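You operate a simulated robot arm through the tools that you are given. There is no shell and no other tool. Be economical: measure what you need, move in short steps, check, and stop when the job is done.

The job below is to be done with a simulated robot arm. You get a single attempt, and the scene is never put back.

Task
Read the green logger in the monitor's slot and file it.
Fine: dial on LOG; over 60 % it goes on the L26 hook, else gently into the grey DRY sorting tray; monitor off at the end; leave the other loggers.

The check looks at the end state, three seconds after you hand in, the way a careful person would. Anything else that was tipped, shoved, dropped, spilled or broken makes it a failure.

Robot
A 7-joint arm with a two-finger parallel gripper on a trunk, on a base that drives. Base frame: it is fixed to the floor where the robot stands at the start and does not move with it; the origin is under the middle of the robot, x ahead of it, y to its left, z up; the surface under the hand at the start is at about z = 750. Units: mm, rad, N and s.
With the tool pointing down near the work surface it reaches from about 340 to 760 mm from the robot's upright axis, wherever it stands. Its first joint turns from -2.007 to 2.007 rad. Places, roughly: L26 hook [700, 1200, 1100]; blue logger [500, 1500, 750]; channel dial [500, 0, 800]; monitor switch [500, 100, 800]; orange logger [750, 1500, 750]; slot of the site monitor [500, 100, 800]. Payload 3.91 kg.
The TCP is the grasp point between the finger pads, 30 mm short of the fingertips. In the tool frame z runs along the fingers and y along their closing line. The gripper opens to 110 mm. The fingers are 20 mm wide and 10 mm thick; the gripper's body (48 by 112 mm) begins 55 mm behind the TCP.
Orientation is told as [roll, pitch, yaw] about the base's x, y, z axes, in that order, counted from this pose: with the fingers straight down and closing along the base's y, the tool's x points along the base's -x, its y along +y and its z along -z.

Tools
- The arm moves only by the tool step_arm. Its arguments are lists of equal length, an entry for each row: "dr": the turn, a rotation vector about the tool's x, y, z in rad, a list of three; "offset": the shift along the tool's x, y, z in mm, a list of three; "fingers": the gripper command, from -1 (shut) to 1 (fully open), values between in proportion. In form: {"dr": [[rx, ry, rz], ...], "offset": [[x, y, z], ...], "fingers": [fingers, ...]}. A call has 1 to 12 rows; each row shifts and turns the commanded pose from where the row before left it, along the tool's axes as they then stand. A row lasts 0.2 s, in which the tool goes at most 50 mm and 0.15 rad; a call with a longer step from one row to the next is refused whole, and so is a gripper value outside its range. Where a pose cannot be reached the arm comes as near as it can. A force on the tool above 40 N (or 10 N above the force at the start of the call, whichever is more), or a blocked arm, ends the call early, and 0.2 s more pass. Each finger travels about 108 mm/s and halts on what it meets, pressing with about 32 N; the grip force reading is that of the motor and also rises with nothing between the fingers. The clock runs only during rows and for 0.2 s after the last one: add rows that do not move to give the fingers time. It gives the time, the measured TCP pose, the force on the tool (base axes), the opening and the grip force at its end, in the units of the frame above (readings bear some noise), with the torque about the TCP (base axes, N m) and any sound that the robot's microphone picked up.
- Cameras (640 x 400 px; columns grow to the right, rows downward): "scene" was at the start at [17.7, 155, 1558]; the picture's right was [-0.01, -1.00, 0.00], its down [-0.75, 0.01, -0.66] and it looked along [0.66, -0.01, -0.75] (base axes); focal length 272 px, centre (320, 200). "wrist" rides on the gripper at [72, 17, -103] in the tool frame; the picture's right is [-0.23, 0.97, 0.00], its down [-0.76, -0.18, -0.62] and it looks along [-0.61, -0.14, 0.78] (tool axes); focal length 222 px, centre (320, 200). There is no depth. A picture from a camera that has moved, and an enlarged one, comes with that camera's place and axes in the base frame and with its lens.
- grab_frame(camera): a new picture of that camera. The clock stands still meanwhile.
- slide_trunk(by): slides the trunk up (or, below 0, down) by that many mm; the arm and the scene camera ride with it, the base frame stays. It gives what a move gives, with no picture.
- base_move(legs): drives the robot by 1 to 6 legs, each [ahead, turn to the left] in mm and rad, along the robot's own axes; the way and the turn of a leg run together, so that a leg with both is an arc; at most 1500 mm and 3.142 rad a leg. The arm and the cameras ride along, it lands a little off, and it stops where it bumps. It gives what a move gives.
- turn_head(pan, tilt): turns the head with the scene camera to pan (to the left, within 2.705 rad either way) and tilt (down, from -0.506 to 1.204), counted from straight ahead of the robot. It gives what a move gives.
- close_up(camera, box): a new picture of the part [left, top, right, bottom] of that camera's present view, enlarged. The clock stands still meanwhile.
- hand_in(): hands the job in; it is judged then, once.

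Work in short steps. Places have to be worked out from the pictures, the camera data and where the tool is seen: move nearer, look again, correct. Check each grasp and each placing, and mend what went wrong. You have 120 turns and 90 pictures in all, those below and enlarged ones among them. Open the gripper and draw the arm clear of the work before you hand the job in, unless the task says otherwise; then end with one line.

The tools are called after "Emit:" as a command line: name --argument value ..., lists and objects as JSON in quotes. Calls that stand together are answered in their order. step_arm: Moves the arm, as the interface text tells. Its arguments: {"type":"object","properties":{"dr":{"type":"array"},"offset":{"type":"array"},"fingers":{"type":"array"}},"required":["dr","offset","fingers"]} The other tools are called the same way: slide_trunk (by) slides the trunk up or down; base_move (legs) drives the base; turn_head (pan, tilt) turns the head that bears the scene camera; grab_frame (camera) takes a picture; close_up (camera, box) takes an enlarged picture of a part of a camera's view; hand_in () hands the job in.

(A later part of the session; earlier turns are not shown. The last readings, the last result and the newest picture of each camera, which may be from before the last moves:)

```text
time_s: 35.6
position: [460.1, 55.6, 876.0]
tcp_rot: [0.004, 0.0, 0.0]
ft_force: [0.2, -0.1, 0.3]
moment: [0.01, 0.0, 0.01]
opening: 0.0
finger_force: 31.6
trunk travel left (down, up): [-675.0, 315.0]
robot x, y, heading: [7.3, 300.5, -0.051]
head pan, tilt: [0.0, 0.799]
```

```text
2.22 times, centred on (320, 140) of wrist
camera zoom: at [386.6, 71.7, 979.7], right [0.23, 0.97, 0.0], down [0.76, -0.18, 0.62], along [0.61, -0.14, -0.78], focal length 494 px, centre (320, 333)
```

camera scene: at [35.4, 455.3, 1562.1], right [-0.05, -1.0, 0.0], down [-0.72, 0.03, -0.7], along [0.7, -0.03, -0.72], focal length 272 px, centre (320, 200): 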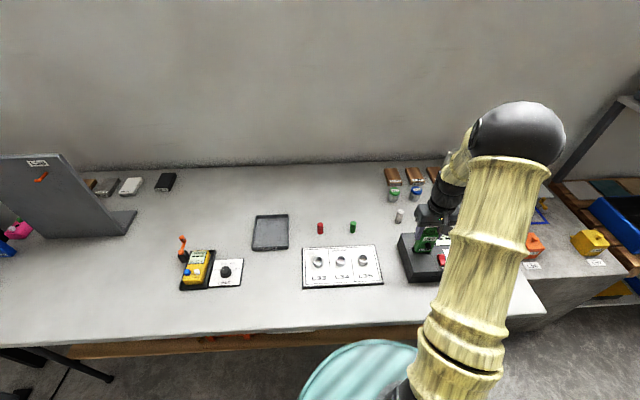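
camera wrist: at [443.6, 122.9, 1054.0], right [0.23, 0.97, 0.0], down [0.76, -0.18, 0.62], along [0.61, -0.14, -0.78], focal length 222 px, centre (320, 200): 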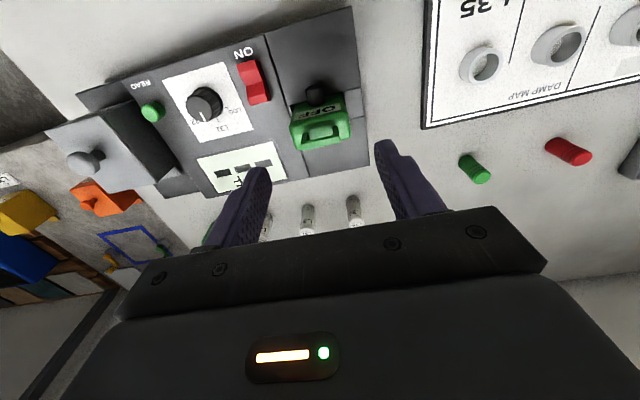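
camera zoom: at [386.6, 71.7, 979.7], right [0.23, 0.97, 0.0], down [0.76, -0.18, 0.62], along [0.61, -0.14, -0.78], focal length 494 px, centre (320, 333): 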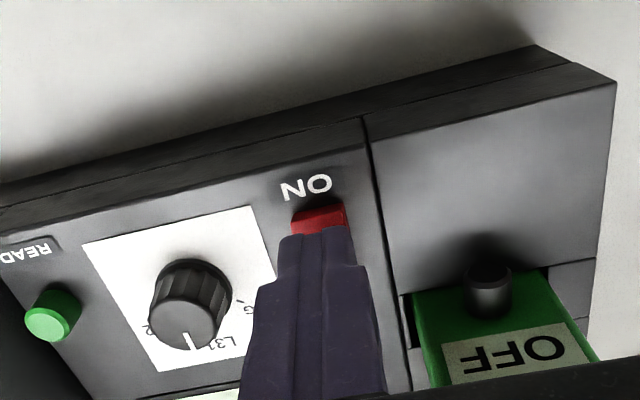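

Aligned in y; I'll shift 4 mm toward the front end and press in small steps.

Emit:
step_arm --dr '[[0, 0, 0], [0, 0, 0], [0, 0, 0], [0, 0, 0], [0, 0, 0], [0, 0, 0]]' --offset '[[4, 0, 0], [0, 0, 5], [0, 0, 4], [0, 0, 3], [0, 0, 3], [0, 0, 3]]' --fingers '[-1, -1, -1, -1, -1, -1]'

Emit:
grab_frame --camera "scene"

```text
time_s: 37.2
position: [453.7, 53.9, 862.8]
tcp_rot: [-0.003, -0.008, 0.001]
ft_force: [-8.3, 5.8, 24.4]
moment: [0.21, 0.04, 0.07]
opening: 0.0
finger_force: 32.2
trunk travel left (down, up): [-675.0, 315.0]
robot x, y, heading: [4.5, 302.5, -0.048]
head pan, tilt: [0.0, 0.799]
stopped in row 6: the force on the tool passed its limit at 42 N (the readings are from after the stop); the commanded pose is now the measured one
```

```text
45 pictures are left
camera scene: at [31.9, 457.3, 1562.0], right [-0.05, -1.0, 0.0], down [-0.71, 0.03, -0.7], along [0.7, -0.03, -0.72], focal length 272 px, centre (320, 200)
```

scene: 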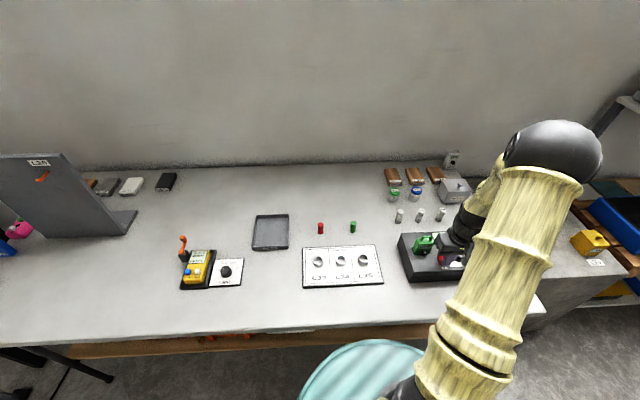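

Force passed 42 N; that should have thrown it. I'll lift off and look at rocker and display.

Emit:
step_arm --dr '[[0, 0, 0], [0, 0, 0], [0, 0, 0], [0, 0, 0]]' --offset '[[0, 0, -20], [0, 0, -40], [0, -40, -30], [0, 0, 0]]' --fingers '[-1, -1, -1, -1]'

Emit:
close_up --camera "scene" --box '[395, 210, 505, 290]'

Emit:
close_up --camera "wrist" --box '[180, 20, 460, 220]'

```text
time_s: 38.2
position: [454.0, 12.3, 949.8]
tcp_rot: [-0.002, -0.004, 0.0]
ft_force: [-0.2, -0.4, 0.2]
moment: [0.01, -0.04, 0.01]
opening: 0.0
finger_force: 31.8
trunk travel left (down, up): [-675.0, 315.0]
robot x, y, heading: [10.8, 302.1, -0.043]
head pan, tilt: [0.0, 0.799]
```

```text
5.00 times, centred on (450, 250) of scene
camera zoom: at [35.4, 455.3, 1562.0], right [-0.05, -1.0, 0.0], down [-0.72, 0.03, -0.7], along [0.7, -0.03, -0.72], focal length 1362 px, centre (-330, -50)
```

zoom: 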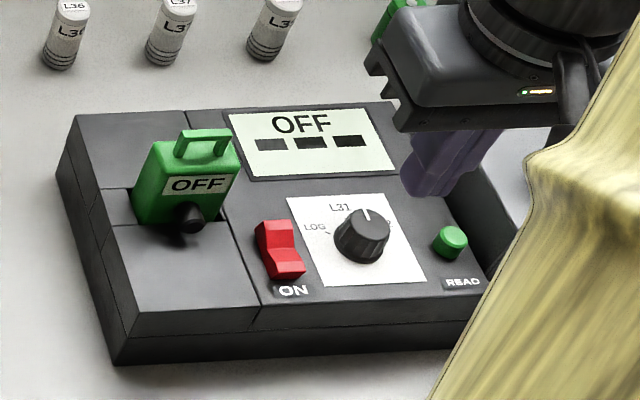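

```text
2.00 times, centred on (320, 120) of wrist
camera zoom: at [380.7, 28.9, 1052.7], right [0.23, 0.97, 0.0], down [0.76, -0.18, 0.63], along [0.61, -0.14, -0.78], focal length 444 px, centre (320, 360)
```

zoom: 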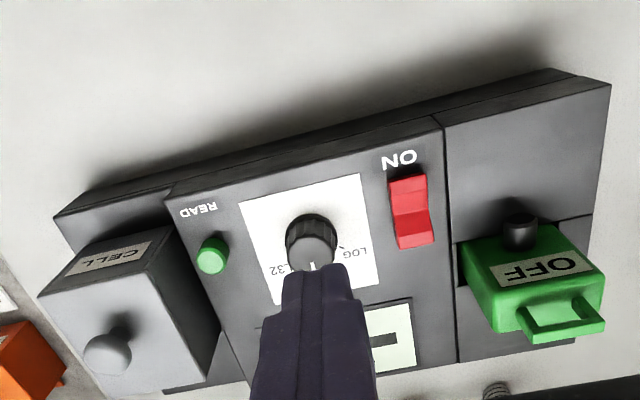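

The display still says OFF, and the contact point (x≈462, push to −x) suggests the front end is already down while the rear end stands raised. I'll press the rear end.

Emit:
step_arm --dr '[[0, 0, 0], [0, 0, 0], [0, 0, 0], [0, 0, 0], [0, 0, 0], [0, 0, 0], [0, 0, 0], [0, 0, 0]]' --offset '[[-36, 41.5, 0], [0, 0, 40], [0, 0, 36], [0, 0, 3], [0, 0, 3], [0, 0, 2], [0, 0, 2], [0, 0, 2]]' --fingers '[-1, -1, -1, -1, -1, -1, -1, -1]'

Emit:
close_up --camera "scene" --box '[395, 210, 505, 290]'

```text
refused: row 1 steps farther than a row can; nothing moved
```

```text
5.00 times, centred on (450, 250) of scene
camera zoom: at [35.4, 455.3, 1562.0], right [-0.05, -1.0, 0.0], down [-0.72, 0.03, -0.7], along [0.7, -0.03, -0.72], focal length 1362 px, centre (-330, -50)
```

zoom: 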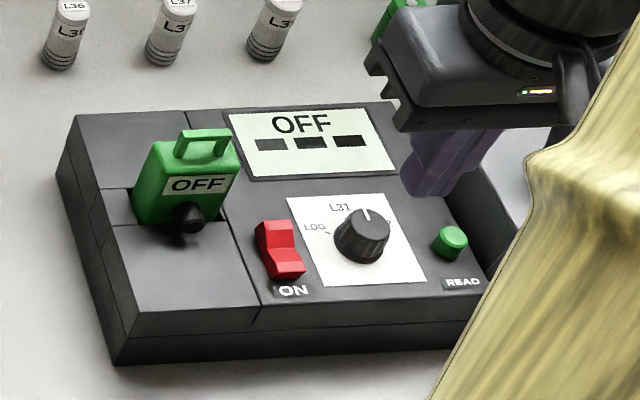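

The step was too long; splitting it in two.

Emit:
step_arm --dr '[[0, 0, 0], [0, 0, 0], [0, 0, 0], [0, 0, 0], [0, 0, 0], [0, 0, 0], [0, 0, 0], [0, 0, 0], [0, 0, 0]]' --offset '[[-18, 21, 0], [-18, 20.5, 0], [0, 0, 40], [0, 0, 36], [0, 0, 3], [0, 0, 3], [0, 0, 2], [0, 0, 2], [0, 0, 2]]' --fingers '[-1, -1, -1, -1, -1, -1, -1, -1, -1]'

Emit:
close_up --camera "scene" --box '[395, 210, 505, 290]'

```text
time_s: 40.2
position: [494.5, 54.7, 865.8]
tcp_rot: [-0.006, -0.012, 0.001]
ft_force: [15.3, -0.1, 20.6]
moment: [0.06, -0.3, -0.13]
opening: 0.1
finger_force: 31.6
trunk travel left (down, up): [-675.0, 315.0]
robot x, y, heading: [12.6, 302.3, -0.043]
head pan, tilt: [0.0, 0.799]
```

```text
5.00 times, centred on (450, 250) of scene
camera zoom: at [35.6, 456.2, 1562.3], right [-0.05, -1.0, 0.0], down [-0.72, 0.03, -0.7], along [0.7, -0.03, -0.72], focal length 1362 px, centre (-330, -50)
```

zoom: 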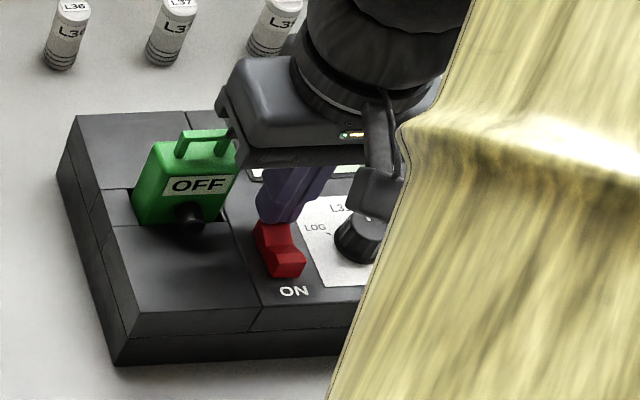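

The tip is catching only the rear edge (x≈487) and sliding off. I'll lift, come 8 mm forward to sit fully on the rear half, and press again.

Emit:
step_arm --dr '[[0, 0, 0], [0, 0, 0], [0, 0, 0], [0, 0, 0], [0, 0, 0], [0, 0, 0], [0, 0, 0], [0, 0, 0]]' --offset '[[0, 0, -10], [8, 0, 0], [0, 0, 4], [0, 0, 3], [0, 0, 3], [0, 0, 2], [0, 0, 2], [0, 0, 2]]' --fingers '[-1, -1, -1, -1, -1, -1, -1, -1]'

Emit:
close_up --camera "scene" --box '[395, 210, 505, 290]'

```text
time_s: 41.8
position: [486.9, 54.5, 863.5]
tcp_rot: [-0.008, -0.018, 0.001]
ft_force: [-3.0, 3.2, 12.9]
moment: [0.17, 0.09, -0.07]
opening: 0.1
finger_force: 31.8
trunk travel left (down, up): [-675.0, 315.0]
robot x, y, heading: [4.1, 302.8, -0.041]
head pan, tilt: [0.0, 0.799]
stopped in row 7: the force on the tool passed its limit at 44 N (the readings are from after the stop); the commanded pose is now the measured one
```

```text
5.00 times, centred on (450, 250) of scene
camera zoom: at [33.4, 456.3, 1561.8], right [-0.05, -1.0, 0.0], down [-0.72, 0.03, -0.7], along [0.7, -0.03, -0.72], focal length 1362 px, centre (-330, -50)
```

zoom: 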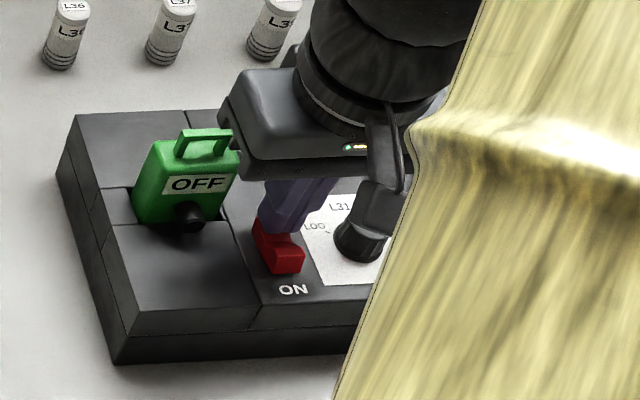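

The rocker's front end looks raised now. Lifting to check the display.

Emit:
step_arm --dr '[[0, 0, 0], [0, 0, 0], [0, 0, 0], [0, 0, 0]]' --offset '[[0, 0, -20], [0, 0, -40], [10, -40, -20], [0, -20, 0]]' --fingers '[-1, -1, -1, -1]'

Emit:
close_up --camera "scene" --box '[395, 210, 505, 290]'

```text
time_s: 42.8
position: [476.9, -8.0, 942.7]
tcp_rot: [-0.006, -0.017, 0.001]
ft_force: [0.0, 0.4, 0.6]
moment: [0.0, 0.0, -0.01]
opening: 0.0
finger_force: 31.7
trunk travel left (down, up): [-675.0, 315.0]
robot x, y, heading: [8.4, 302.3, -0.044]
head pan, tilt: [0.0, 0.799]
```

```text
5.00 times, centred on (450, 250) of scene
camera zoom: at [35.4, 454.9, 1562.1], right [-0.05, -1.0, 0.0], down [-0.72, 0.03, -0.7], along [0.7, -0.03, -0.72], focal length 1362 px, centre (-330, -50)
```

zoom: 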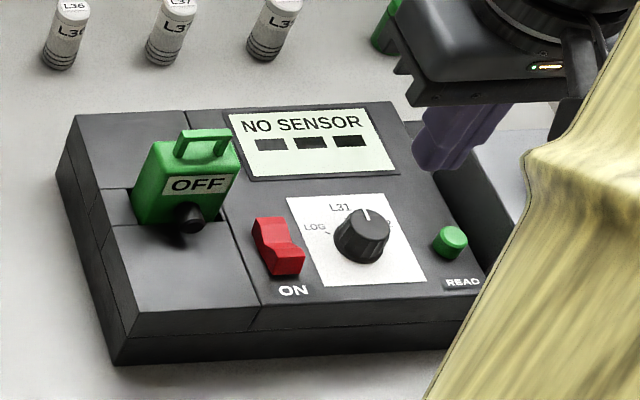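

Monitor is on ("NO SENSOR" on channel L31). Next the dial: I level the tool, open the fingers to ~60 mm and look at the knob.

Emit:
step_arm --dr '[[-0.006, 0.017, 0], [0, 0, 0], [0, 0, 0]]' --offset '[[0, 0, 0], [0, 0, 0], [0, 0, 0]]' --fingers '[0.1, 0.1, 0.1]'

Emit:
close_up --camera "wrist" --box '[210, 40, 430, 200]'

```text
time_s: 43.6
position: [475.6, -7.1, 943.0]
tcp_rot: [0.001, 0.001, 0.002]
ft_force: [-0.5, 1.0, 0.2]
moment: [0.02, 0.0, 0.02]
opening: 60.4
finger_force: 0.1
trunk travel left (down, up): [-675.0, 315.0]
robot x, y, heading: [8.3, 302.1, -0.043]
head pan, tilt: [0.0, 0.799]
```

```text
2.50 times, centred on (320, 120) of wrist
camera zoom: at [403.6, 9.3, 1045.3], right [0.23, 0.97, 0.0], down [0.76, -0.18, 0.62], along [0.61, -0.14, -0.78], focal length 555 px, centre (320, 400)
```

zoom: 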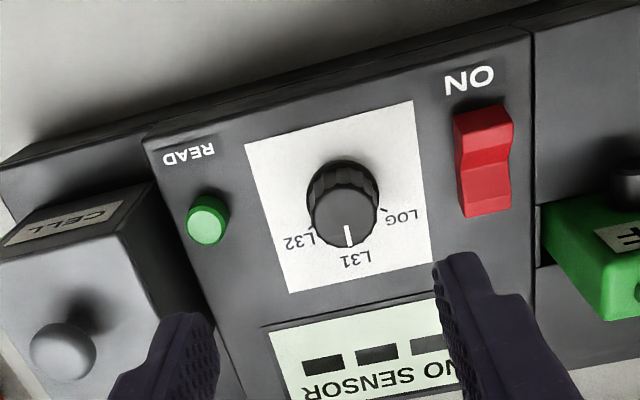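

Knob centre ≈ (477.3, 2.4), ~26 mm across, top near z≈845; LOG is +48° from L31. I'll descend around it with the fingers at 50 mm and stop at TCP z≈858.

Emit:
step_arm --dr '[[0, 0, 0], [0, 0, 0], [0, 0, 0], [0, 0, 0], [0, 0, 0]]' --offset '[[-1.7, 9.5, 0], [0, 0, 40], [0, 0, 30], [0, 0, 10], [0, 0, 5]]' --fingers '[-0.05, -0.05, -0.05, -0.05, -0.05]'

Emit:
close_up --camera "wrist" --box '[210, 40, 430, 200]'

```text
time_s: 44.8
position: [477.7, 2.2, 858.3]
tcp_rot: [0.0, 0.001, 0.003]
ft_force: [0.7, -0.4, 0.7]
moment: [0.0, 0.03, 0.01]
opening: 52.1
finger_force: 0.0
trunk travel left (down, up): [-675.0, 315.0]
robot x, y, heading: [9.0, 301.8, -0.047]
head pan, tilt: [0.0, 0.799]
```

```text
2.50 times, centred on (320, 120) of wrist
camera zoom: at [404.9, 19.9, 961.1], right [0.23, 0.97, 0.0], down [0.76, -0.18, 0.62], along [0.61, -0.14, -0.78], focal length 555 px, centre (320, 400)
```

zoom: 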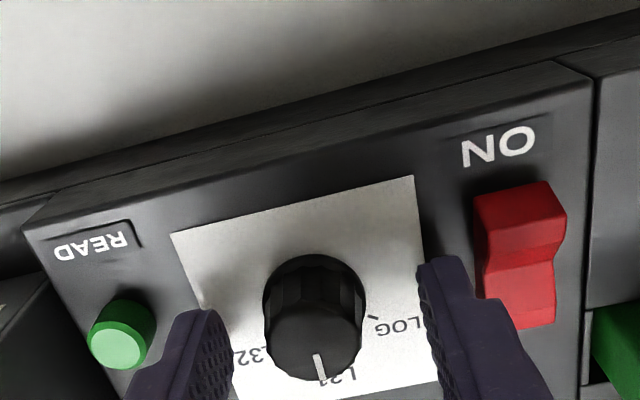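

Knob is between the fingers. Close gently, then turn +0.84 rad (tool z −) in six rows.

Emit:
step_arm --dr '[[0, 0, 0], [0, 0, 0], [0, 0, 0], [0, 0, -0.14], [0, 0, -0.14], [0, 0, -0.14], [0, 0, -0.14], [0, 0, -0.14], [0, 0, -0.14], [0, 0, 0]]' --offset '[[0, 0, 0], [0, 0, 0], [0, 0, 0], [0, 0, 0], [0, 0, 0], [0, 0, 0], [0, 0, 0], [0, 0, 0], [0, 0, 0], [0, 0, 0]]' --fingers '[-1, -1, -1, -1, -1, -1, -1, -1, -1, -1]'

Emit:
close_up --camera "scene" --box '[395, 210, 505, 290]'

```text
time_s: 47.0
position: [478.0, 0.7, 857.9]
tcp_rot: [-0.003, 0.0, 0.843]
ft_force: [1.8, -29.3, 12.0]
moment: [-0.85, 0.42, -0.04]
opening: 25.7
finger_force: 44.8
trunk travel left (down, up): [-675.0, 315.0]
robot x, y, heading: [11.6, 300.6, -0.041]
head pan, tilt: [0.0, 0.799]
```

```text
5.00 times, centred on (450, 250) of scene
camera zoom: at [34.7, 452.1, 1562.5], right [-0.05, -1.0, 0.0], down [-0.72, 0.03, -0.7], along [0.7, -0.03, -0.72], focal length 1362 px, centre (-330, -50)
```

zoom: 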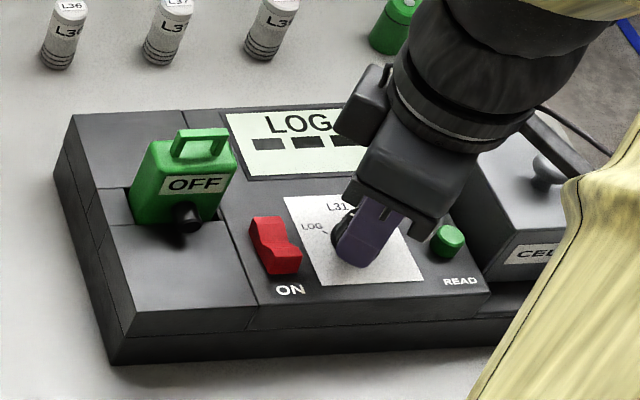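

Display reads "LOG". Release, lift, rotate back, and check.

Emit:
step_arm --dr '[[0, 0, 0], [0, 0, 0], [0, 0, 0], [0, 0, 0.14], [0, 0, 0.14], [0, 0, 0.14], [0, 0, 0.14], [0, 0, 0.14], [0, 0, 0.14], [0, 0, 0]]' --offset '[[0, 0, 0], [0, 0, -10], [0, 0, -40], [0, 0, -40], [0, 0, 0], [0, 0, 0], [0, 0, 0], [0, 0, 0], [0, 0, 0], [0, 0, 0]]' --fingers '[0, 0, 0, 0, 0, 0, 0, 0, 0, 0]'

Emit:
close_up --camera "wrist" --box '[190, 40, 430, 215]'

Emit:
close_up --camera "scene" --box '[395, 210, 505, 290]'

```text
time_s: 49.2
position: [478.7, 5.8, 946.6]
tcp_rot: [-0.001, 0.004, -0.002]
ft_force: [0.6, 0.0, 0.2]
moment: [-0.01, -0.01, -0.01]
opening: 55.1
finger_force: 0.0
trunk travel left (down, up): [-675.0, 315.0]
robot x, y, heading: [5.5, 302.2, -0.049]
head pan, tilt: [0.0, 0.799]
```

```text
2.29 times, centred on (310, 128) of wrist
camera zoom: at [405.6, 21.1, 1050.4], right [0.23, 0.97, 0.0], down [0.76, -0.18, 0.62], along [0.61, -0.14, -0.78], focal length 508 px, centre (343, 366)
```

zoom: 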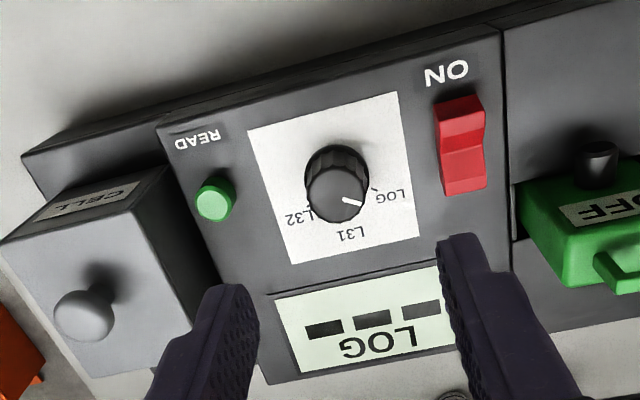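

```text
5.00 times, centred on (450, 250) of scene
camera zoom: at [35.2, 455.3, 1562.1], right [-0.05, -1.0, 0.0], down [-0.72, 0.03, -0.7], along [0.7, -0.03, -0.72], focal length 1362 px, centre (-330, -50)
```

zoom: 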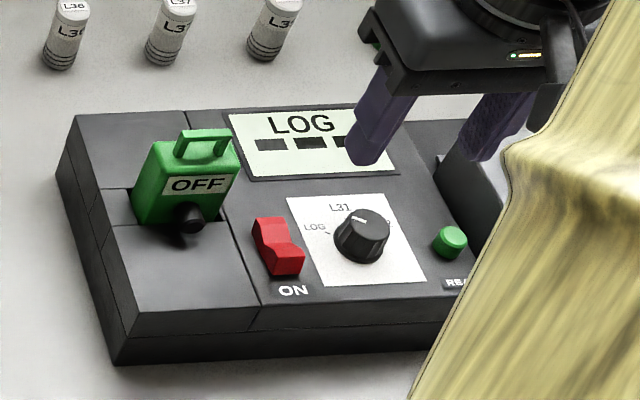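

LOG is set. READ button is at ≈ (474, -52), with the CELL box wall at y≈-81, so closed fingers fit. Pressing it.

Emit:
step_arm --dr '[[0, 0, 0], [0, 0, 0], [0, 0, 0], [0, 0, 0], [0, 0, 0], [0, 0, 0], [0, 0, 0], [0, 0, 0], [0, 0, 0]]' --offset '[[2.5, -29, 0], [2, -28, 0], [0, 0, 40], [0, 0, 34], [0, 0, 3], [0, 0, 3], [0, 0, 3], [0, 0, 2], [0, 0, 2]]' --fingers '[-1, -1, -1, -1, -1, -1, -1, -1, -1]'

Emit:
close_up --camera "scene" --box '[395, 210, 505, 290]'

```text
time_s: 51.2
position: [473.3, -52.9, 860.7]
tcp_rot: [0.0, 0.001, 0.002]
ft_force: [-0.3, 1.3, 3.1]
moment: [0.03, -0.01, 0.01]
opening: 0.0
finger_force: 31.7
trunk travel left (down, up): [-675.0, 315.0]
robot x, y, heading: [7.6, 302.1, -0.049]
head pan, tilt: [0.0, 0.799]
heard: click
```

```text
5.00 times, centred on (450, 250) of scene
camera zoom: at [34.9, 455.8, 1562.1], right [-0.05, -1.0, 0.0], down [-0.72, 0.03, -0.7], along [0.7, -0.03, -0.72], focal length 1362 px, centre (-330, -50)
```

zoom: 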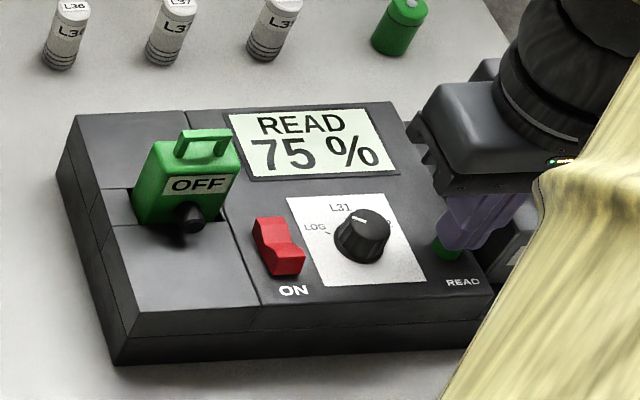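

It clicked and reads 75 % → L26 hook. Now switch the monitor off by pressing the rocker's raised front end (x≈461, y≈54.5).

Emit:
step_arm --dr '[[0, 0, 0], [0, 0, 0], [0, 0, 0], [0, 0, 0], [0, 0, 0], [0, 0, 0], [0, 0, 0], [0, 0, 0], [0, 0, 0], [0, 0, 0], [0, 0, 0], [0, 0, 0]]' --offset '[[0, 0, -30], [0, 0, -30], [6, 40, 0], [6, 40, 0], [0, 27.5, 0], [0, 0, 25], [0, 0, 20], [0, 0, 4], [0, 0, 3], [0, 0, 2], [0, 0, 2], [0, 0, 2]]' --fingers '[-1, -1, -1, -1, -1, -1, -1, -1, -1, -1, -1, -1]'

Emit:
close_up --camera "scene" --box '[395, 210, 505, 290]'

```text
time_s: 53.8
position: [461.5, 54.6, 863.2]
tcp_rot: [-0.002, 0.0, 0.001]
ft_force: [-4.7, 0.0, 12.4]
moment: [0.03, 0.15, 0.0]
opening: 0.0
finger_force: 32.1
trunk travel left (down, up): [-675.0, 315.0]
robot x, y, heading: [5.9, 303.5, -0.042]
head pan, tilt: [0.0, 0.799]
```

```text
5.00 times, centred on (450, 250) of scene
camera zoom: at [33.3, 456.1, 1562.1], right [-0.05, -1.0, 0.0], down [-0.72, 0.03, -0.7], along [0.7, -0.03, -0.72], focal length 1362 px, centre (-330, -50)
```

zoom: 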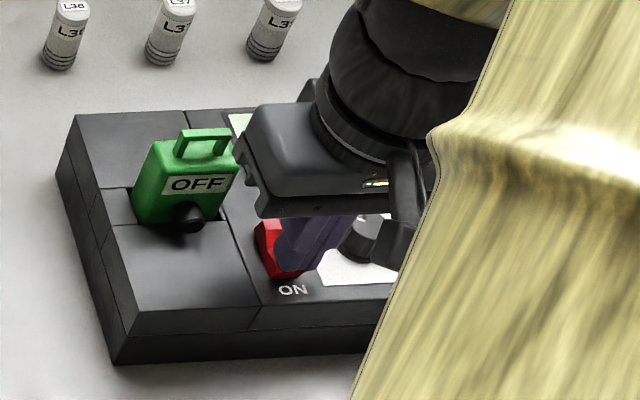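

Looks thrown. I'll lift, open the fingers, move above the logger and view the display.

Emit:
step_arm --dr '[[0, 0, 0], [0, 0, 0], [0, 0, 0], [0, 0, 0], [0, 0, 0], [0, 0, 0], [0, 0, 0]]' --offset '[[0, 0, -30], [0, 0, -40], [0, 0, -25], [-20, 20, 0], [-20, 20, 0], [-15.5, 13, 0], [0, 0, 0]]' --fingers '[-1, -1, 0.4, 0.4, 0.4, 0.4, 0.4]'

Emit:
grab_frame --camera "wrist"

Emit:
close_up --camera "scene" --box '[395, 210, 505, 290]'

```text
time_s: 55.4
position: [516.5, 108.5, 957.3]
tcp_rot: [0.001, 0.003, 0.002]
ft_force: [-1.2, 0.1, -0.1]
moment: [0.02, -0.03, 0.0]
opening: 77.3
finger_force: 0.0
trunk travel left (down, up): [-675.0, 315.0]
robot x, y, heading: [11.3, 301.1, -0.049]
head pan, tilt: [0.0, 0.799]
```

```text
31 pictures are left
camera wrist: at [443.6, 124.8, 1060.3], right [0.23, 0.97, 0.0], down [0.76, -0.18, 0.62], along [0.61, -0.14, -0.78], focal length 222 px, centre (320, 200)
```

wrist: 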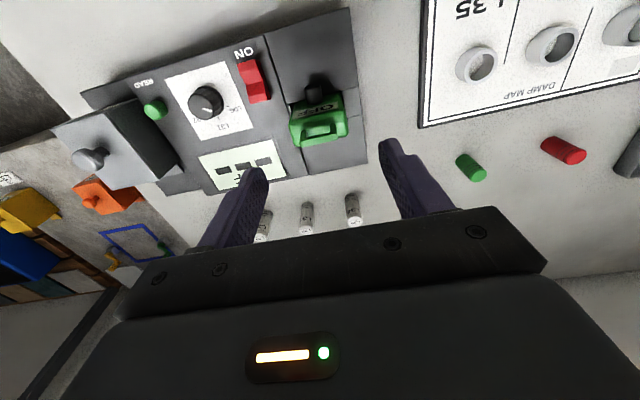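

```text
5.00 times, centred on (450, 250) of scene
camera zoom: at [35.3, 455.3, 1562.1], right [-0.05, -1.0, 0.0], down [-0.72, 0.03, -0.7], along [0.7, -0.03, -0.72], focal length 1362 px, centre (-330, -50)
```

zoom: 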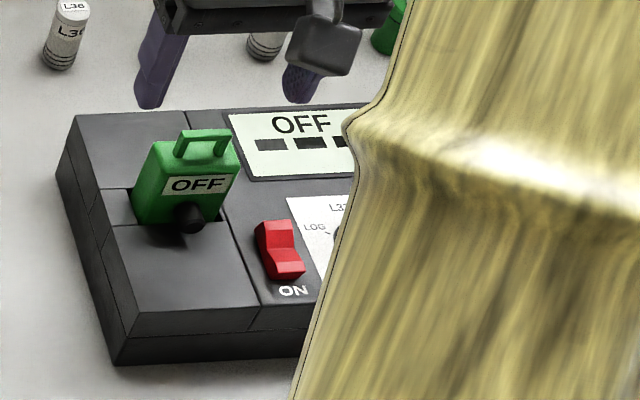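

Monitor is OFF with the dial on LOG. Before grasping I want the hook's geometry to choose the grip tilt, so I look at the panel.

Emit:
turn_head --pan 0.9 --tilt 0.5

Emit:
close_up --camera "scene" --box '[220, 90, 420, 250]'

```text
time_s: 56.6
position: [516.3, 109.2, 956.9]
tcp_rot: [0.0, 0.002, 0.003]
ft_force: [-0.3, 0.4, -1.0]
moment: [-0.02, -0.01, 0.01]
opening: 77.3
finger_force: 0.1
trunk travel left (down, up): [-675.0, 315.0]
robot x, y, heading: [5.8, 304.4, -0.048]
head pan, tilt: [0.901, 0.499]
```

```text
2.50 times, centred on (320, 170) of scene
camera zoom: at [14.4, 527.6, 1588.0], right [0.75, -0.66, 0.0], down [-0.31, -0.36, -0.88], along [0.58, 0.66, -0.48], focal length 681 px, centre (320, 275)
```

zoom: 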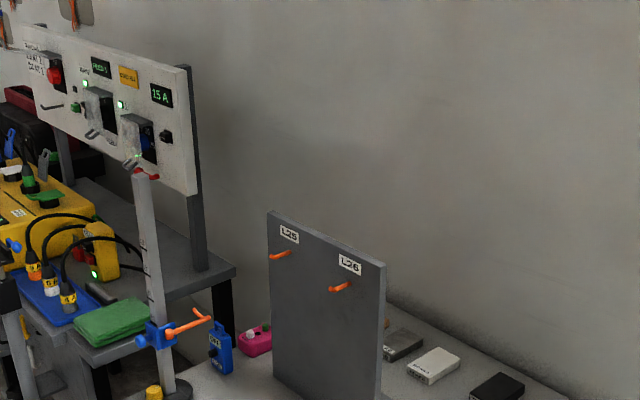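

The hook is around (664→607, ~1190, 1062–1080), protruding towards −x from a panel with its top at z≈1110. I'll grasp the logger with the tool tilted 0.45 rad (fingers pointing forward-down) so the gripper stays clear of the panel.

Emit:
step_arm --dr '[[0, -0.15, 0], [0, -0.15, 0], [0, -0.15, 0], [0, 0, 0], [0, 0, 0], [0, 0, 0], [0, 0, 0]]' --offset '[[0, 0, 0], [0, 0, 0], [0, 0, 0], [14.9, -0.4, 26.1], [14.9, -0.4, 26.1], [14.9, -0.4, 26.1], [0, 0, 0]]' --fingers '[0.4, 0.4, 0.4, 0.4, 0.4, 0.4, 0.4]'

Emit:
grab_frame --camera "wrist"

```text
time_s: 58.2
position: [511.0, 107.8, 866.3]
tcp_rot: [-0.001, -0.451, 0.0]
ft_force: [-0.1, -0.1, -0.3]
moment: [0.0, 0.0, 0.01]
opening: 77.0
finger_force: 0.1
trunk travel left (down, up): [-675.0, 315.0]
robot x, y, heading: [7.5, 298.6, -0.043]
head pan, tilt: [0.901, 0.499]
```

```text
28 pictures are left
camera wrist: at [400.4, 123.9, 927.5], right [0.2, 0.97, 0.1], down [0.42, -0.18, 0.89], along [0.89, -0.14, -0.44], focal length 222 px, centre (320, 200)
```

wrist: 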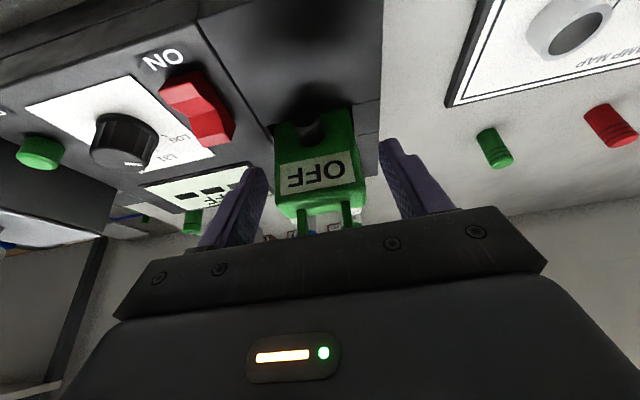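

Fingers straddle the logger clear of everything. Closing, then lifting straight up 150 mm in base z (tool x/z mixed).

Emit:
step_arm --dr '[[0, 0, 0], [0, 0, 0], [0, 0, 0], [0, 0, 0], [0, 0, 0], [0, 0, 0], [0, 0, 0], [0, 0, 0], [0, 0, 0], [0, 0, 0]]' --offset '[[0, 0, 0], [0, 0, 0], [0, 0, 0], [0, 0, 0], [-4.35, 0, -9], [-6.5, 0, -13.5], [-8.7, 0, -18], [-17.4, 0, -36], [-17.4, 0, -36], [-13, 0, -27]]' --fingers '[0.1, -1, -1, -1, -1, -1, -1, -1, -1, -1]'

Emit:
grab_frame --camera "wrist"

```text
time_s: 60.4
position: [510.2, 106.0, 1023.6]
tcp_rot: [0.0, -0.447, 0.001]
ft_force: [-0.4, -0.3, -0.1]
moment: [-0.02, -0.01, 0.01]
opening: 49.3
finger_force: 32.3
trunk travel left (down, up): [-675.0, 315.0]
robot x, y, heading: [13.3, 298.6, -0.045]
head pan, tilt: [0.901, 0.499]
```

```text
27 pictures are left
camera wrist: at [399.3, 122.4, 1085.9], right [0.2, 0.97, 0.1], down [0.42, -0.18, 0.89], along [0.89, -0.14, -0.44], focal length 222 px, centre (320, 200)
```

wrist: 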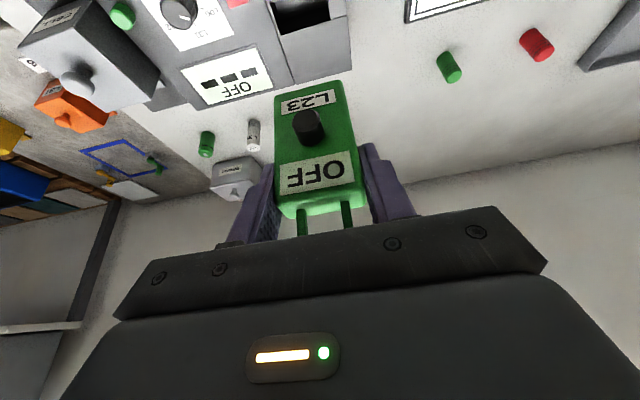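

Held upright (49 mm, 32 N), slot empty. I'll raise and retract to ~(430, 200, 1123) for the drive.

Emit:
step_arm --dr '[[0, 0, 0], [0, 0, 0], [0, 0, 0], [0, 0, 0], [0, 0, 0]]' --offset '[[7.1, 23.5, -31.2], [7.1, 23.5, -31.2], [7.1, 23.5, -31.2], [7.1, 23.5, -31.2], [0, 0, 0]]' --fingers '[-1, -1, -1, -1, -1]'

Emit:
base_move --legs '[[0, 1.615], [650, 0], [0, -1.571]]'

Emit:
turn_head --pan 0.3 --tilt 0.6

Emit:
grab_frame --camera "scene"

```text
time_s: 61.6
position: [430.9, 198.3, 1120.8]
tcp_rot: [-0.001, -0.449, 0.002]
ft_force: [-0.6, 0.6, -1.1]
moment: [0.01, 0.0, 0.03]
opening: 49.3
finger_force: 32.0
trunk travel left (down, up): [-675.0, 315.0]
robot x, y, heading: [9.6, 303.7, -0.046]
head pan, tilt: [0.901, 0.499]
```

```text
time_s: 77.1
position: [431.2, 874.1, 1120.7]
tcp_rot: [-0.001, -0.448, 0.047]
ft_force: [-0.5, -0.6, -0.4]
moment: [0.0, 0.0, 0.03]
opening: 49.3
finger_force: 32.0
trunk travel left (down, up): [-675.0, 315.0]
robot x, y, heading: [5.2, 960.7, 0.002]
head pan, tilt: [0.901, 0.499]
```

```text
time_s: 78.1
position: [430.9, 874.8, 1121.8]
tcp_rot: [0.001, -0.449, 0.047]
ft_force: [0.5, 0.0, 0.1]
moment: [-0.03, -0.03, 0.02]
opening: 49.7
finger_force: 31.8
trunk travel left (down, up): [-675.0, 315.0]
robot x, y, heading: [4.6, 958.6, -0.0]
head pan, tilt: [0.3, 0.6]
```

```text
26 pictures are left
camera scene: at [28.0, 1139.7, 1578.9], right [0.3, -0.96, 0.0], down [-0.54, -0.17, -0.83], along [0.79, 0.24, -0.56], focal length 272 px, centre (320, 200)
```

scene: 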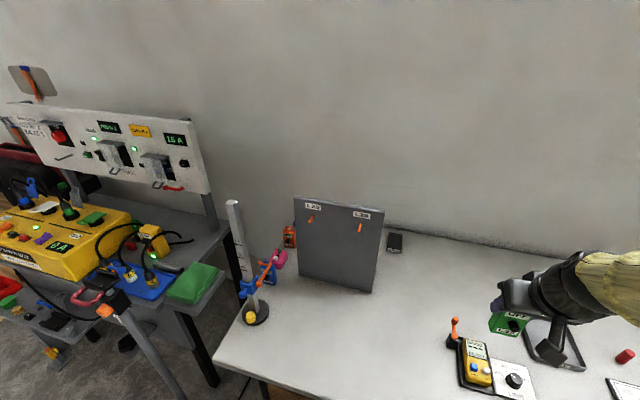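

Base now at (5, 960). The panel is in clear view; zooming on the hooks.

Emit:
close_up --camera "scene" --box '[280, 190, 400, 300]'

Emit:
grab_frame --camera "wrist"

```text
3.64 times, centred on (340, 245) of scene
camera zoom: at [28.0, 1139.7, 1578.9], right [0.3, -0.96, 0.0], down [-0.54, -0.17, -0.83], along [0.79, 0.24, -0.56], focal length 991 px, centre (247, 36)
```

zoom: 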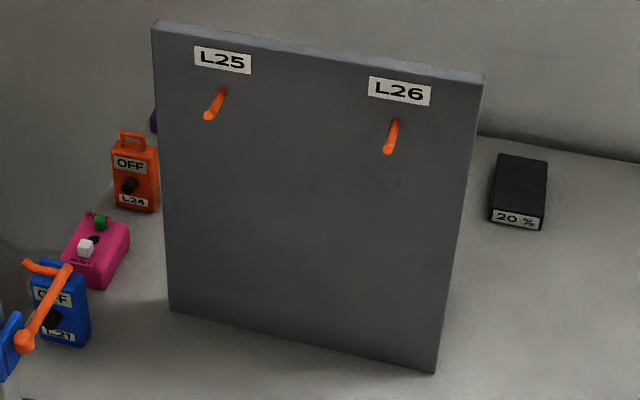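

```text
24 pictures are left
camera wrist: at [319.3, 885.7, 1182.8], right [0.16, 0.98, 0.1], down [0.42, -0.16, 0.89], along [0.89, -0.1, -0.44], focal length 222 px, centre (320, 200)
```

wrist: 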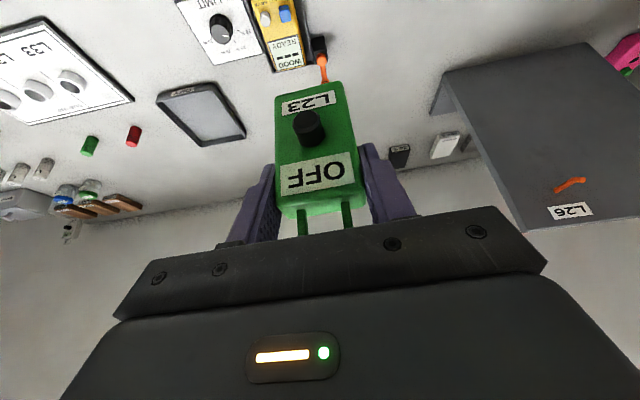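

Panel face is at x≈678; L26 hook runs from base ≈(678, 1210, 1056) to tip ≈(631, 1206, 1065). I'll straighten the yaw and bring the logger in front of it, at TCP ≈ (541, 1206, 1061).

Emit:
step_arm --dr '[[0.0204, 0, 0.0423], [0, 0, 0], [0, 0, 0], [0, 0, 0], [0, 0, 0], [0, 0, 0], [0, 0, 0], [0, 0, 0], [0, 0, 0], [0, 0, 0]]' --offset '[[0, 0, 0], [-9.1, 41.5, 12.7], [-9.1, 41.5, 12.7], [-9.1, 41.5, 12.7], [-9.1, 41.5, 12.7], [-9.1, 41.5, 12.7], [-9.1, 41.5, 12.7], [-9.1, 41.5, 12.7], [-9.1, 41.5, 12.7], [0, 0, 0]]' --fingers '[-1, -1, -1, -1, -1, -1, -1, -1, -1, -1]'

Emit:
grab_frame --camera "scene"

Emit:
grab_frame --camera "wrist"

```text
time_s: 80.3
position: [538.7, 1206.5, 1062.2]
tcp_rot: [0.002, -0.449, -0.001]
ft_force: [0.4, 0.2, -0.3]
moment: [-0.02, -0.01, -0.03]
opening: 49.3
finger_force: 31.2
trunk travel left (down, up): [-675.0, 315.0]
robot x, y, heading: [4.3, 962.5, -0.007]
head pan, tilt: [0.3, 0.6]
```

```text
23 pictures are left
camera scene: at [27.9, 1139.3, 1579.0], right [0.3, -0.96, 0.0], down [-0.54, -0.17, -0.83], along [0.79, 0.24, -0.56], focal length 272 px, centre (320, 200)
```

scene: 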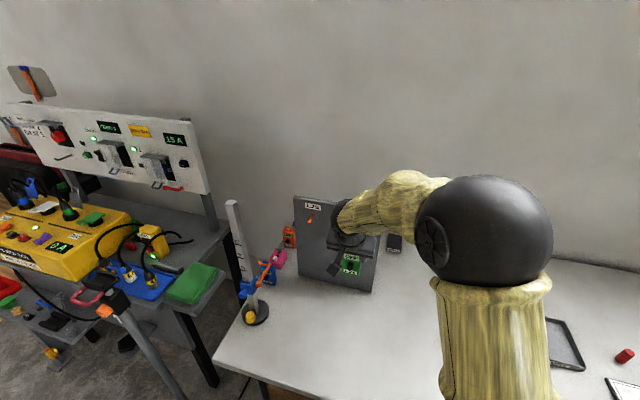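

```text
22 pictures are left
camera wrist: at [428.2, 1222.9, 1123.3], right [0.21, 0.97, 0.1], down [0.42, -0.18, 0.89], along [0.89, -0.14, -0.44], focal length 222 px, centre (320, 200)
```

wrist: 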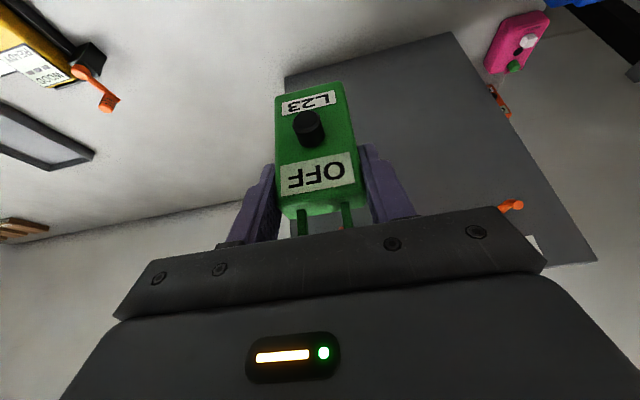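

From here the arm hides the hook from both cameras. I'll stand further left (y≈1390) so the head camera sees the hook beside the arm, as with the slot: first swing the arm to the right, raise the trunk above the pole, then drive.

Emit:
step_arm --dr '[[0, 0, 0], [0, 0, 0], [0, 0, 0], [0, 0, 0], [0, 0, 0], [0, 0, 0], [0, 0, 0], [0, 0, 0], [0, 0, 0]]' --offset '[[10.6, -43.4, -12.3], [10.6, -43.4, -12.3], [10.6, -43.4, -12.3], [10.6, -43.4, -12.3], [10.6, -43.4, -12.3], [10.6, -43.4, -12.3], [10.6, -43.4, -12.3], [10.6, -43.4, -12.3], [10.6, -43.4, -12.3]]' --fingers '[-1, -1, -1, -1, -1, -1, -1, -1, -1]'

Emit:
slide_trunk --by 230

Emit:
base_move --legs '[[0, 1.571], [430, 0], [0, -1.571]]'

Emit:
turn_head --pan -0.3 --tilt 0.7

Emit:
grab_frame --camera "scene"

```text
time_s: 82.3
position: [408.2, 813.4, 1120.6]
tcp_rot: [0.001, -0.448, -0.001]
ft_force: [-0.5, -0.3, -1.5]
moment: [0.05, 0.01, -0.01]
opening: 49.4
finger_force: 31.3
trunk travel left (down, up): [-675.0, 315.0]
robot x, y, heading: [4.2, 959.7, 0.001]
head pan, tilt: [0.3, 0.6]
```

```text
time_s: 84.7
position: [408.9, 814.8, 1350.4]
tcp_rot: [-0.001, -0.449, 0.003]
ft_force: [-0.8, 0.0, -1.6]
moment: [-0.03, -0.02, -0.01]
opening: 49.6
finger_force: 31.6
trunk travel left (down, up): [-905.0, 85.0]
robot x, y, heading: [8.3, 958.9, 0.002]
head pan, tilt: [0.3, 0.6]
```

```text
time_s: 98.7
position: [414.3, 1253.7, 1350.3]
tcp_rot: [-0.002, -0.449, 0.012]
ft_force: [0.5, 0.0, -0.4]
moment: [0.01, 0.04, 0.0]
opening: 49.4
finger_force: 32.0
trunk travel left (down, up): [-905.0, 85.0]
robot x, y, heading: [11.5, 1390.4, 0.011]
head pan, tilt: [0.3, 0.6]
```

```text
time_s: 99.7
position: [414.3, 1254.1, 1350.7]
tcp_rot: [-0.001, -0.448, 0.012]
ft_force: [1.6, -0.6, -0.4]
moment: [0.01, 0.02, 0.03]
opening: 49.6
finger_force: 31.5
trunk travel left (down, up): [-905.0, 85.0]
robot x, y, heading: [10.0, 1390.3, 0.01]
head pan, tilt: [-0.3, 0.7]
```

```text
21 pictures are left
camera scene: at [26.5, 1522.7, 1800.3], right [-0.28, -0.96, 0.0], down [-0.62, 0.18, -0.76], along [0.73, -0.22, -0.64], focal length 272 px, centre (320, 200)
```

scene: 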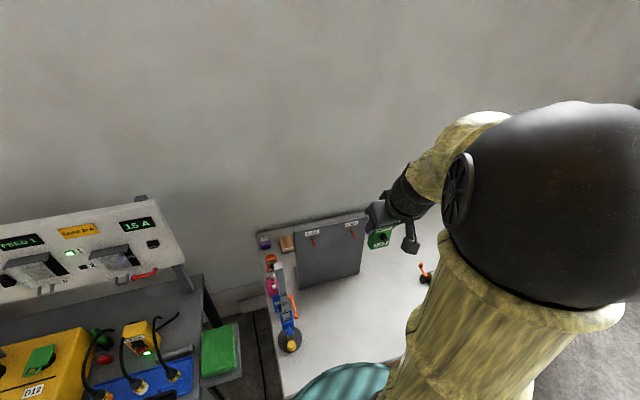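

Good vantage. Lower the trunk back by 230 and bring the logger in front of L26, at TCP ≈ (555, 1208, 1061), then look.

Emit:
slide_trunk --by -230

Emit:
step_arm --dr '[[0.005, 0, 0.011], [0, 0, 0], [0, 0, 0], [0, 0, 0], [0, 0, 0], [0, 0, 0], [0, 0, 0]]' --offset '[[0, 0, 0], [-20.1, -9, 22.8], [-20.1, -9, 22.8], [-20.1, -9, 22.8], [-20.1, -9, 22.8], [-20.1, -9, 22.8], [0, 0, 0]]' --fingers '[-1, -1, -1, -1, -1, -1, -1]'

Emit:
grab_frame --camera "scene"

```text
time_s: 102.1
position: [413.8, 1252.9, 1120.5]
tcp_rot: [-0.003, -0.448, 0.013]
ft_force: [0.3, 0.3, 0.5]
moment: [0.03, 0.02, 0.0]
opening: 49.5
finger_force: 32.2
trunk travel left (down, up): [-675.0, 315.0]
robot x, y, heading: [7.2, 1395.2, 0.016]
head pan, tilt: [-0.3, 0.7]
```

```text
time_s: 103.7
position: [552.5, 1208.2, 1062.6]
tcp_rot: [0.0, -0.45, 0.0]
ft_force: [0.2, -0.1, -1.2]
moment: [0.0, 0.04, -0.01]
opening: 49.5
finger_force: 31.8
trunk travel left (down, up): [-675.0, 315.0]
robot x, y, heading: [5.8, 1393.5, 0.007]
head pan, tilt: [-0.3, 0.7]
```

```text
20 pictures are left
camera scene: at [26.2, 1522.6, 1570.3], right [-0.28, -0.96, 0.0], down [-0.62, 0.18, -0.77], along [0.73, -0.22, -0.64], focal length 272 px, centre (320, 200)
```

scene: 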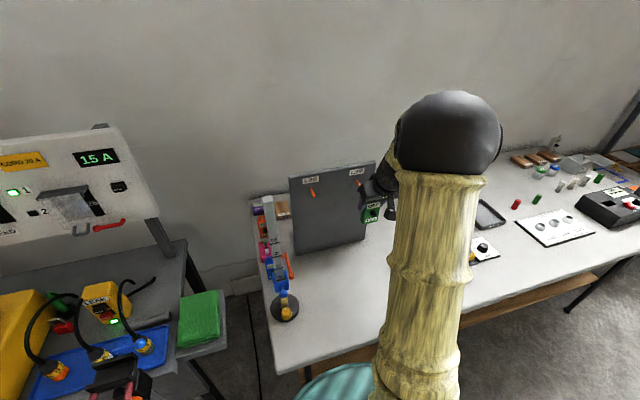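

Emit:
close_up --camera "scene" --box '[335, 155, 405, 230]'

```text
5.33 times, centred on (370, 192) of scene
camera zoom: at [26.2, 1522.6, 1570.3], right [-0.28, -0.96, 0.0], down [-0.62, 0.18, -0.77], along [0.73, -0.22, -0.64], focal length 1453 px, centre (53, 240)
```

zoom: 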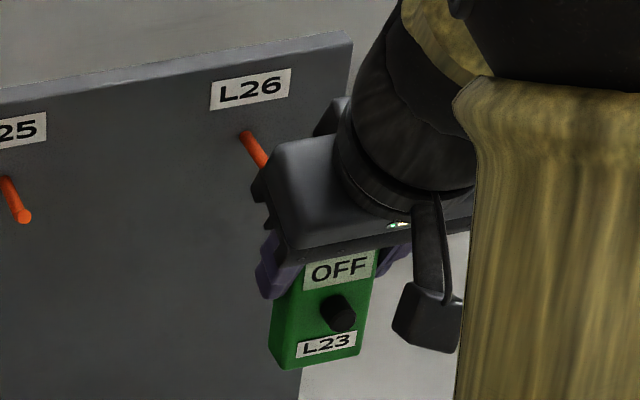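

The palm hides the loop from above; a lower camera would see beneath it. I'll raise the arm 250 mm and lower the trunk the same amount.

Emit:
step_arm --dr '[[0, 0, 0], [0, 0, 0], [0, 0, 0], [0, 0, 0], [0, 0, 0], [0, 0, 0]]' --offset '[[-18.1, 0, -37.5], [-18.1, 0, -37.5], [-18.1, 0, -37.5], [-18.1, 0, -37.5], [-18.1, 0, -37.5], [-18.1, 0, -37.5]]' --fingers '[-1, -1, -1, -1, -1, -1]'

Emit:
slide_trunk --by -250

Emit:
turn_head --pan -0.3 --tilt 0.35

Emit:
grab_frame --camera "scene"

```text
time_s: 105.1
position: [552.5, 1208.7, 1311.8]
tcp_rot: [0.0, -0.447, -0.001]
ft_force: [0.2, 0.5, -0.8]
moment: [0.01, 0.0, -0.06]
opening: 49.3
finger_force: 32.4
trunk travel left (down, up): [-675.0, 315.0]
robot x, y, heading: [6.1, 1392.1, 0.011]
head pan, tilt: [-0.3, 0.7]
```

```text
time_s: 107.7
position: [554.6, 1207.8, 1061.3]
tcp_rot: [0.001, -0.449, 0.001]
ft_force: [-0.6, -0.1, 0.0]
moment: [0.02, 0.01, 0.02]
opening: 49.3
finger_force: 31.9
trunk travel left (down, up): [-425.0, 565.0]
robot x, y, heading: [7.6, 1395.4, 0.013]
head pan, tilt: [-0.3, 0.7]
```

```text
time_s: 108.5
position: [553.9, 1208.7, 1061.5]
tcp_rot: [-0.001, -0.448, 0.0]
ft_force: [0.1, 0.4, -1.1]
moment: [0.01, -0.02, 0.0]
opening: 49.6
finger_force: 32.0
trunk travel left (down, up): [-425.0, 565.0]
robot x, y, heading: [4.0, 1390.4, 0.012]
head pan, tilt: [-0.3, 0.351]
```

```text
18 pictures are left
camera scene: at [34.2, 1520.2, 1351.6], right [-0.28, -0.96, 0.0], down [-0.33, 0.1, -0.94], along [0.9, -0.27, -0.34], focal length 272 px, centre (320, 200)
```

scene: 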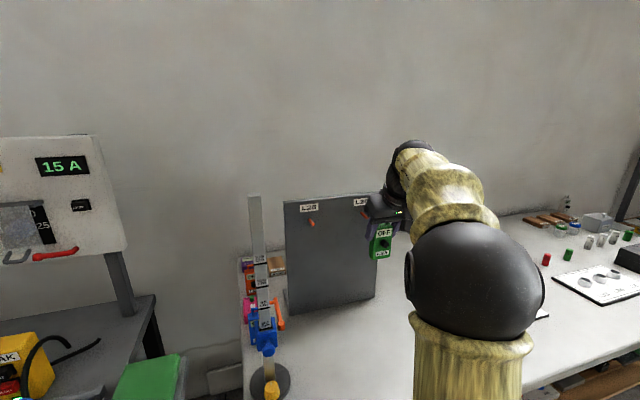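

Emit:
close_up --camera "scene" --box '[345, 185, 415, 265]'

```text
5.00 times, centred on (380, 225) of scene
camera zoom: at [34.2, 1520.2, 1351.6], right [-0.28, -0.96, 0.0], down [-0.33, 0.1, -0.94], along [0.9, -0.27, -0.34], focal length 1362 px, centre (20, 75)
```

zoom: 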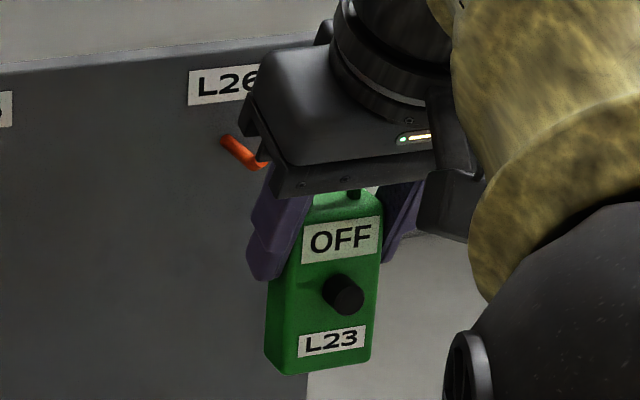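

Nearly; one more 200 mm exchange will show the loop and hook almost level.

Emit:
step_arm --dr '[[0, 0, 0], [0, 0, 0], [0, 0, 0], [0, 0, 0], [0, 0, 0]]' --offset '[[-17.4, 0, -36], [-17.4, 0, -36], [-17.4, 0, -36], [-17.4, 0, -36], [-17.4, 0, -36]]' --fingers '[-1, -1, -1, -1, -1]'

Emit:
slide_trunk --by -200

Emit:
turn_head --pan -0.3 --tilt 0.1

Emit:
grab_frame --camera "scene"

```text
time_s: 109.8
position: [550.2, 1210.7, 1208.2]
tcp_rot: [0.0, -0.443, -0.004]
ft_force: [1.0, -0.7, -0.9]
moment: [0.03, 0.04, -0.01]
opening: 49.5
finger_force: 31.6
out of reach, approached as far as the arm can: row 4, 5
trunk travel left (down, up): [-425.0, 565.0]
robot x, y, heading: [7.8, 1392.4, 0.013]
head pan, tilt: [-0.3, 0.351]
```

```text
time_s: 111.9
position: [546.8, 1210.7, 1010.6]
tcp_rot: [-0.001, -0.448, 0.001]
ft_force: [-0.4, -0.4, 0.0]
moment: [0.01, -0.01, -0.01]
opening: 49.2
finger_force: 32.4
trunk travel left (down, up): [-225.0, 765.0]
robot x, y, heading: [9.4, 1396.4, 0.01]
head pan, tilt: [-0.3, 0.351]
```

```text
time_s: 112.7
position: [546.4, 1211.0, 1011.0]
tcp_rot: [0.001, -0.449, 0.0]
ft_force: [0.0, -0.1, -1.4]
moment: [0.02, 0.01, 0.04]
opening: 49.3
finger_force: 32.3
trunk travel left (down, up): [-225.0, 765.0]
robot x, y, heading: [5.8, 1393.9, 0.011]
head pan, tilt: [-0.3, 0.099]
```

```text
16 pictures are left
camera scene: at [33.2, 1520.5, 1175.0], right [-0.28, -0.96, 0.0], down [-0.1, 0.03, -0.99], along [0.95, -0.28, -0.1], focal length 272 px, centre (320, 200)
```

scene: 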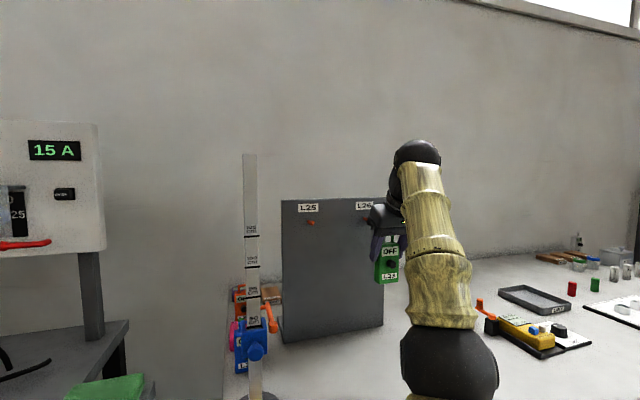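

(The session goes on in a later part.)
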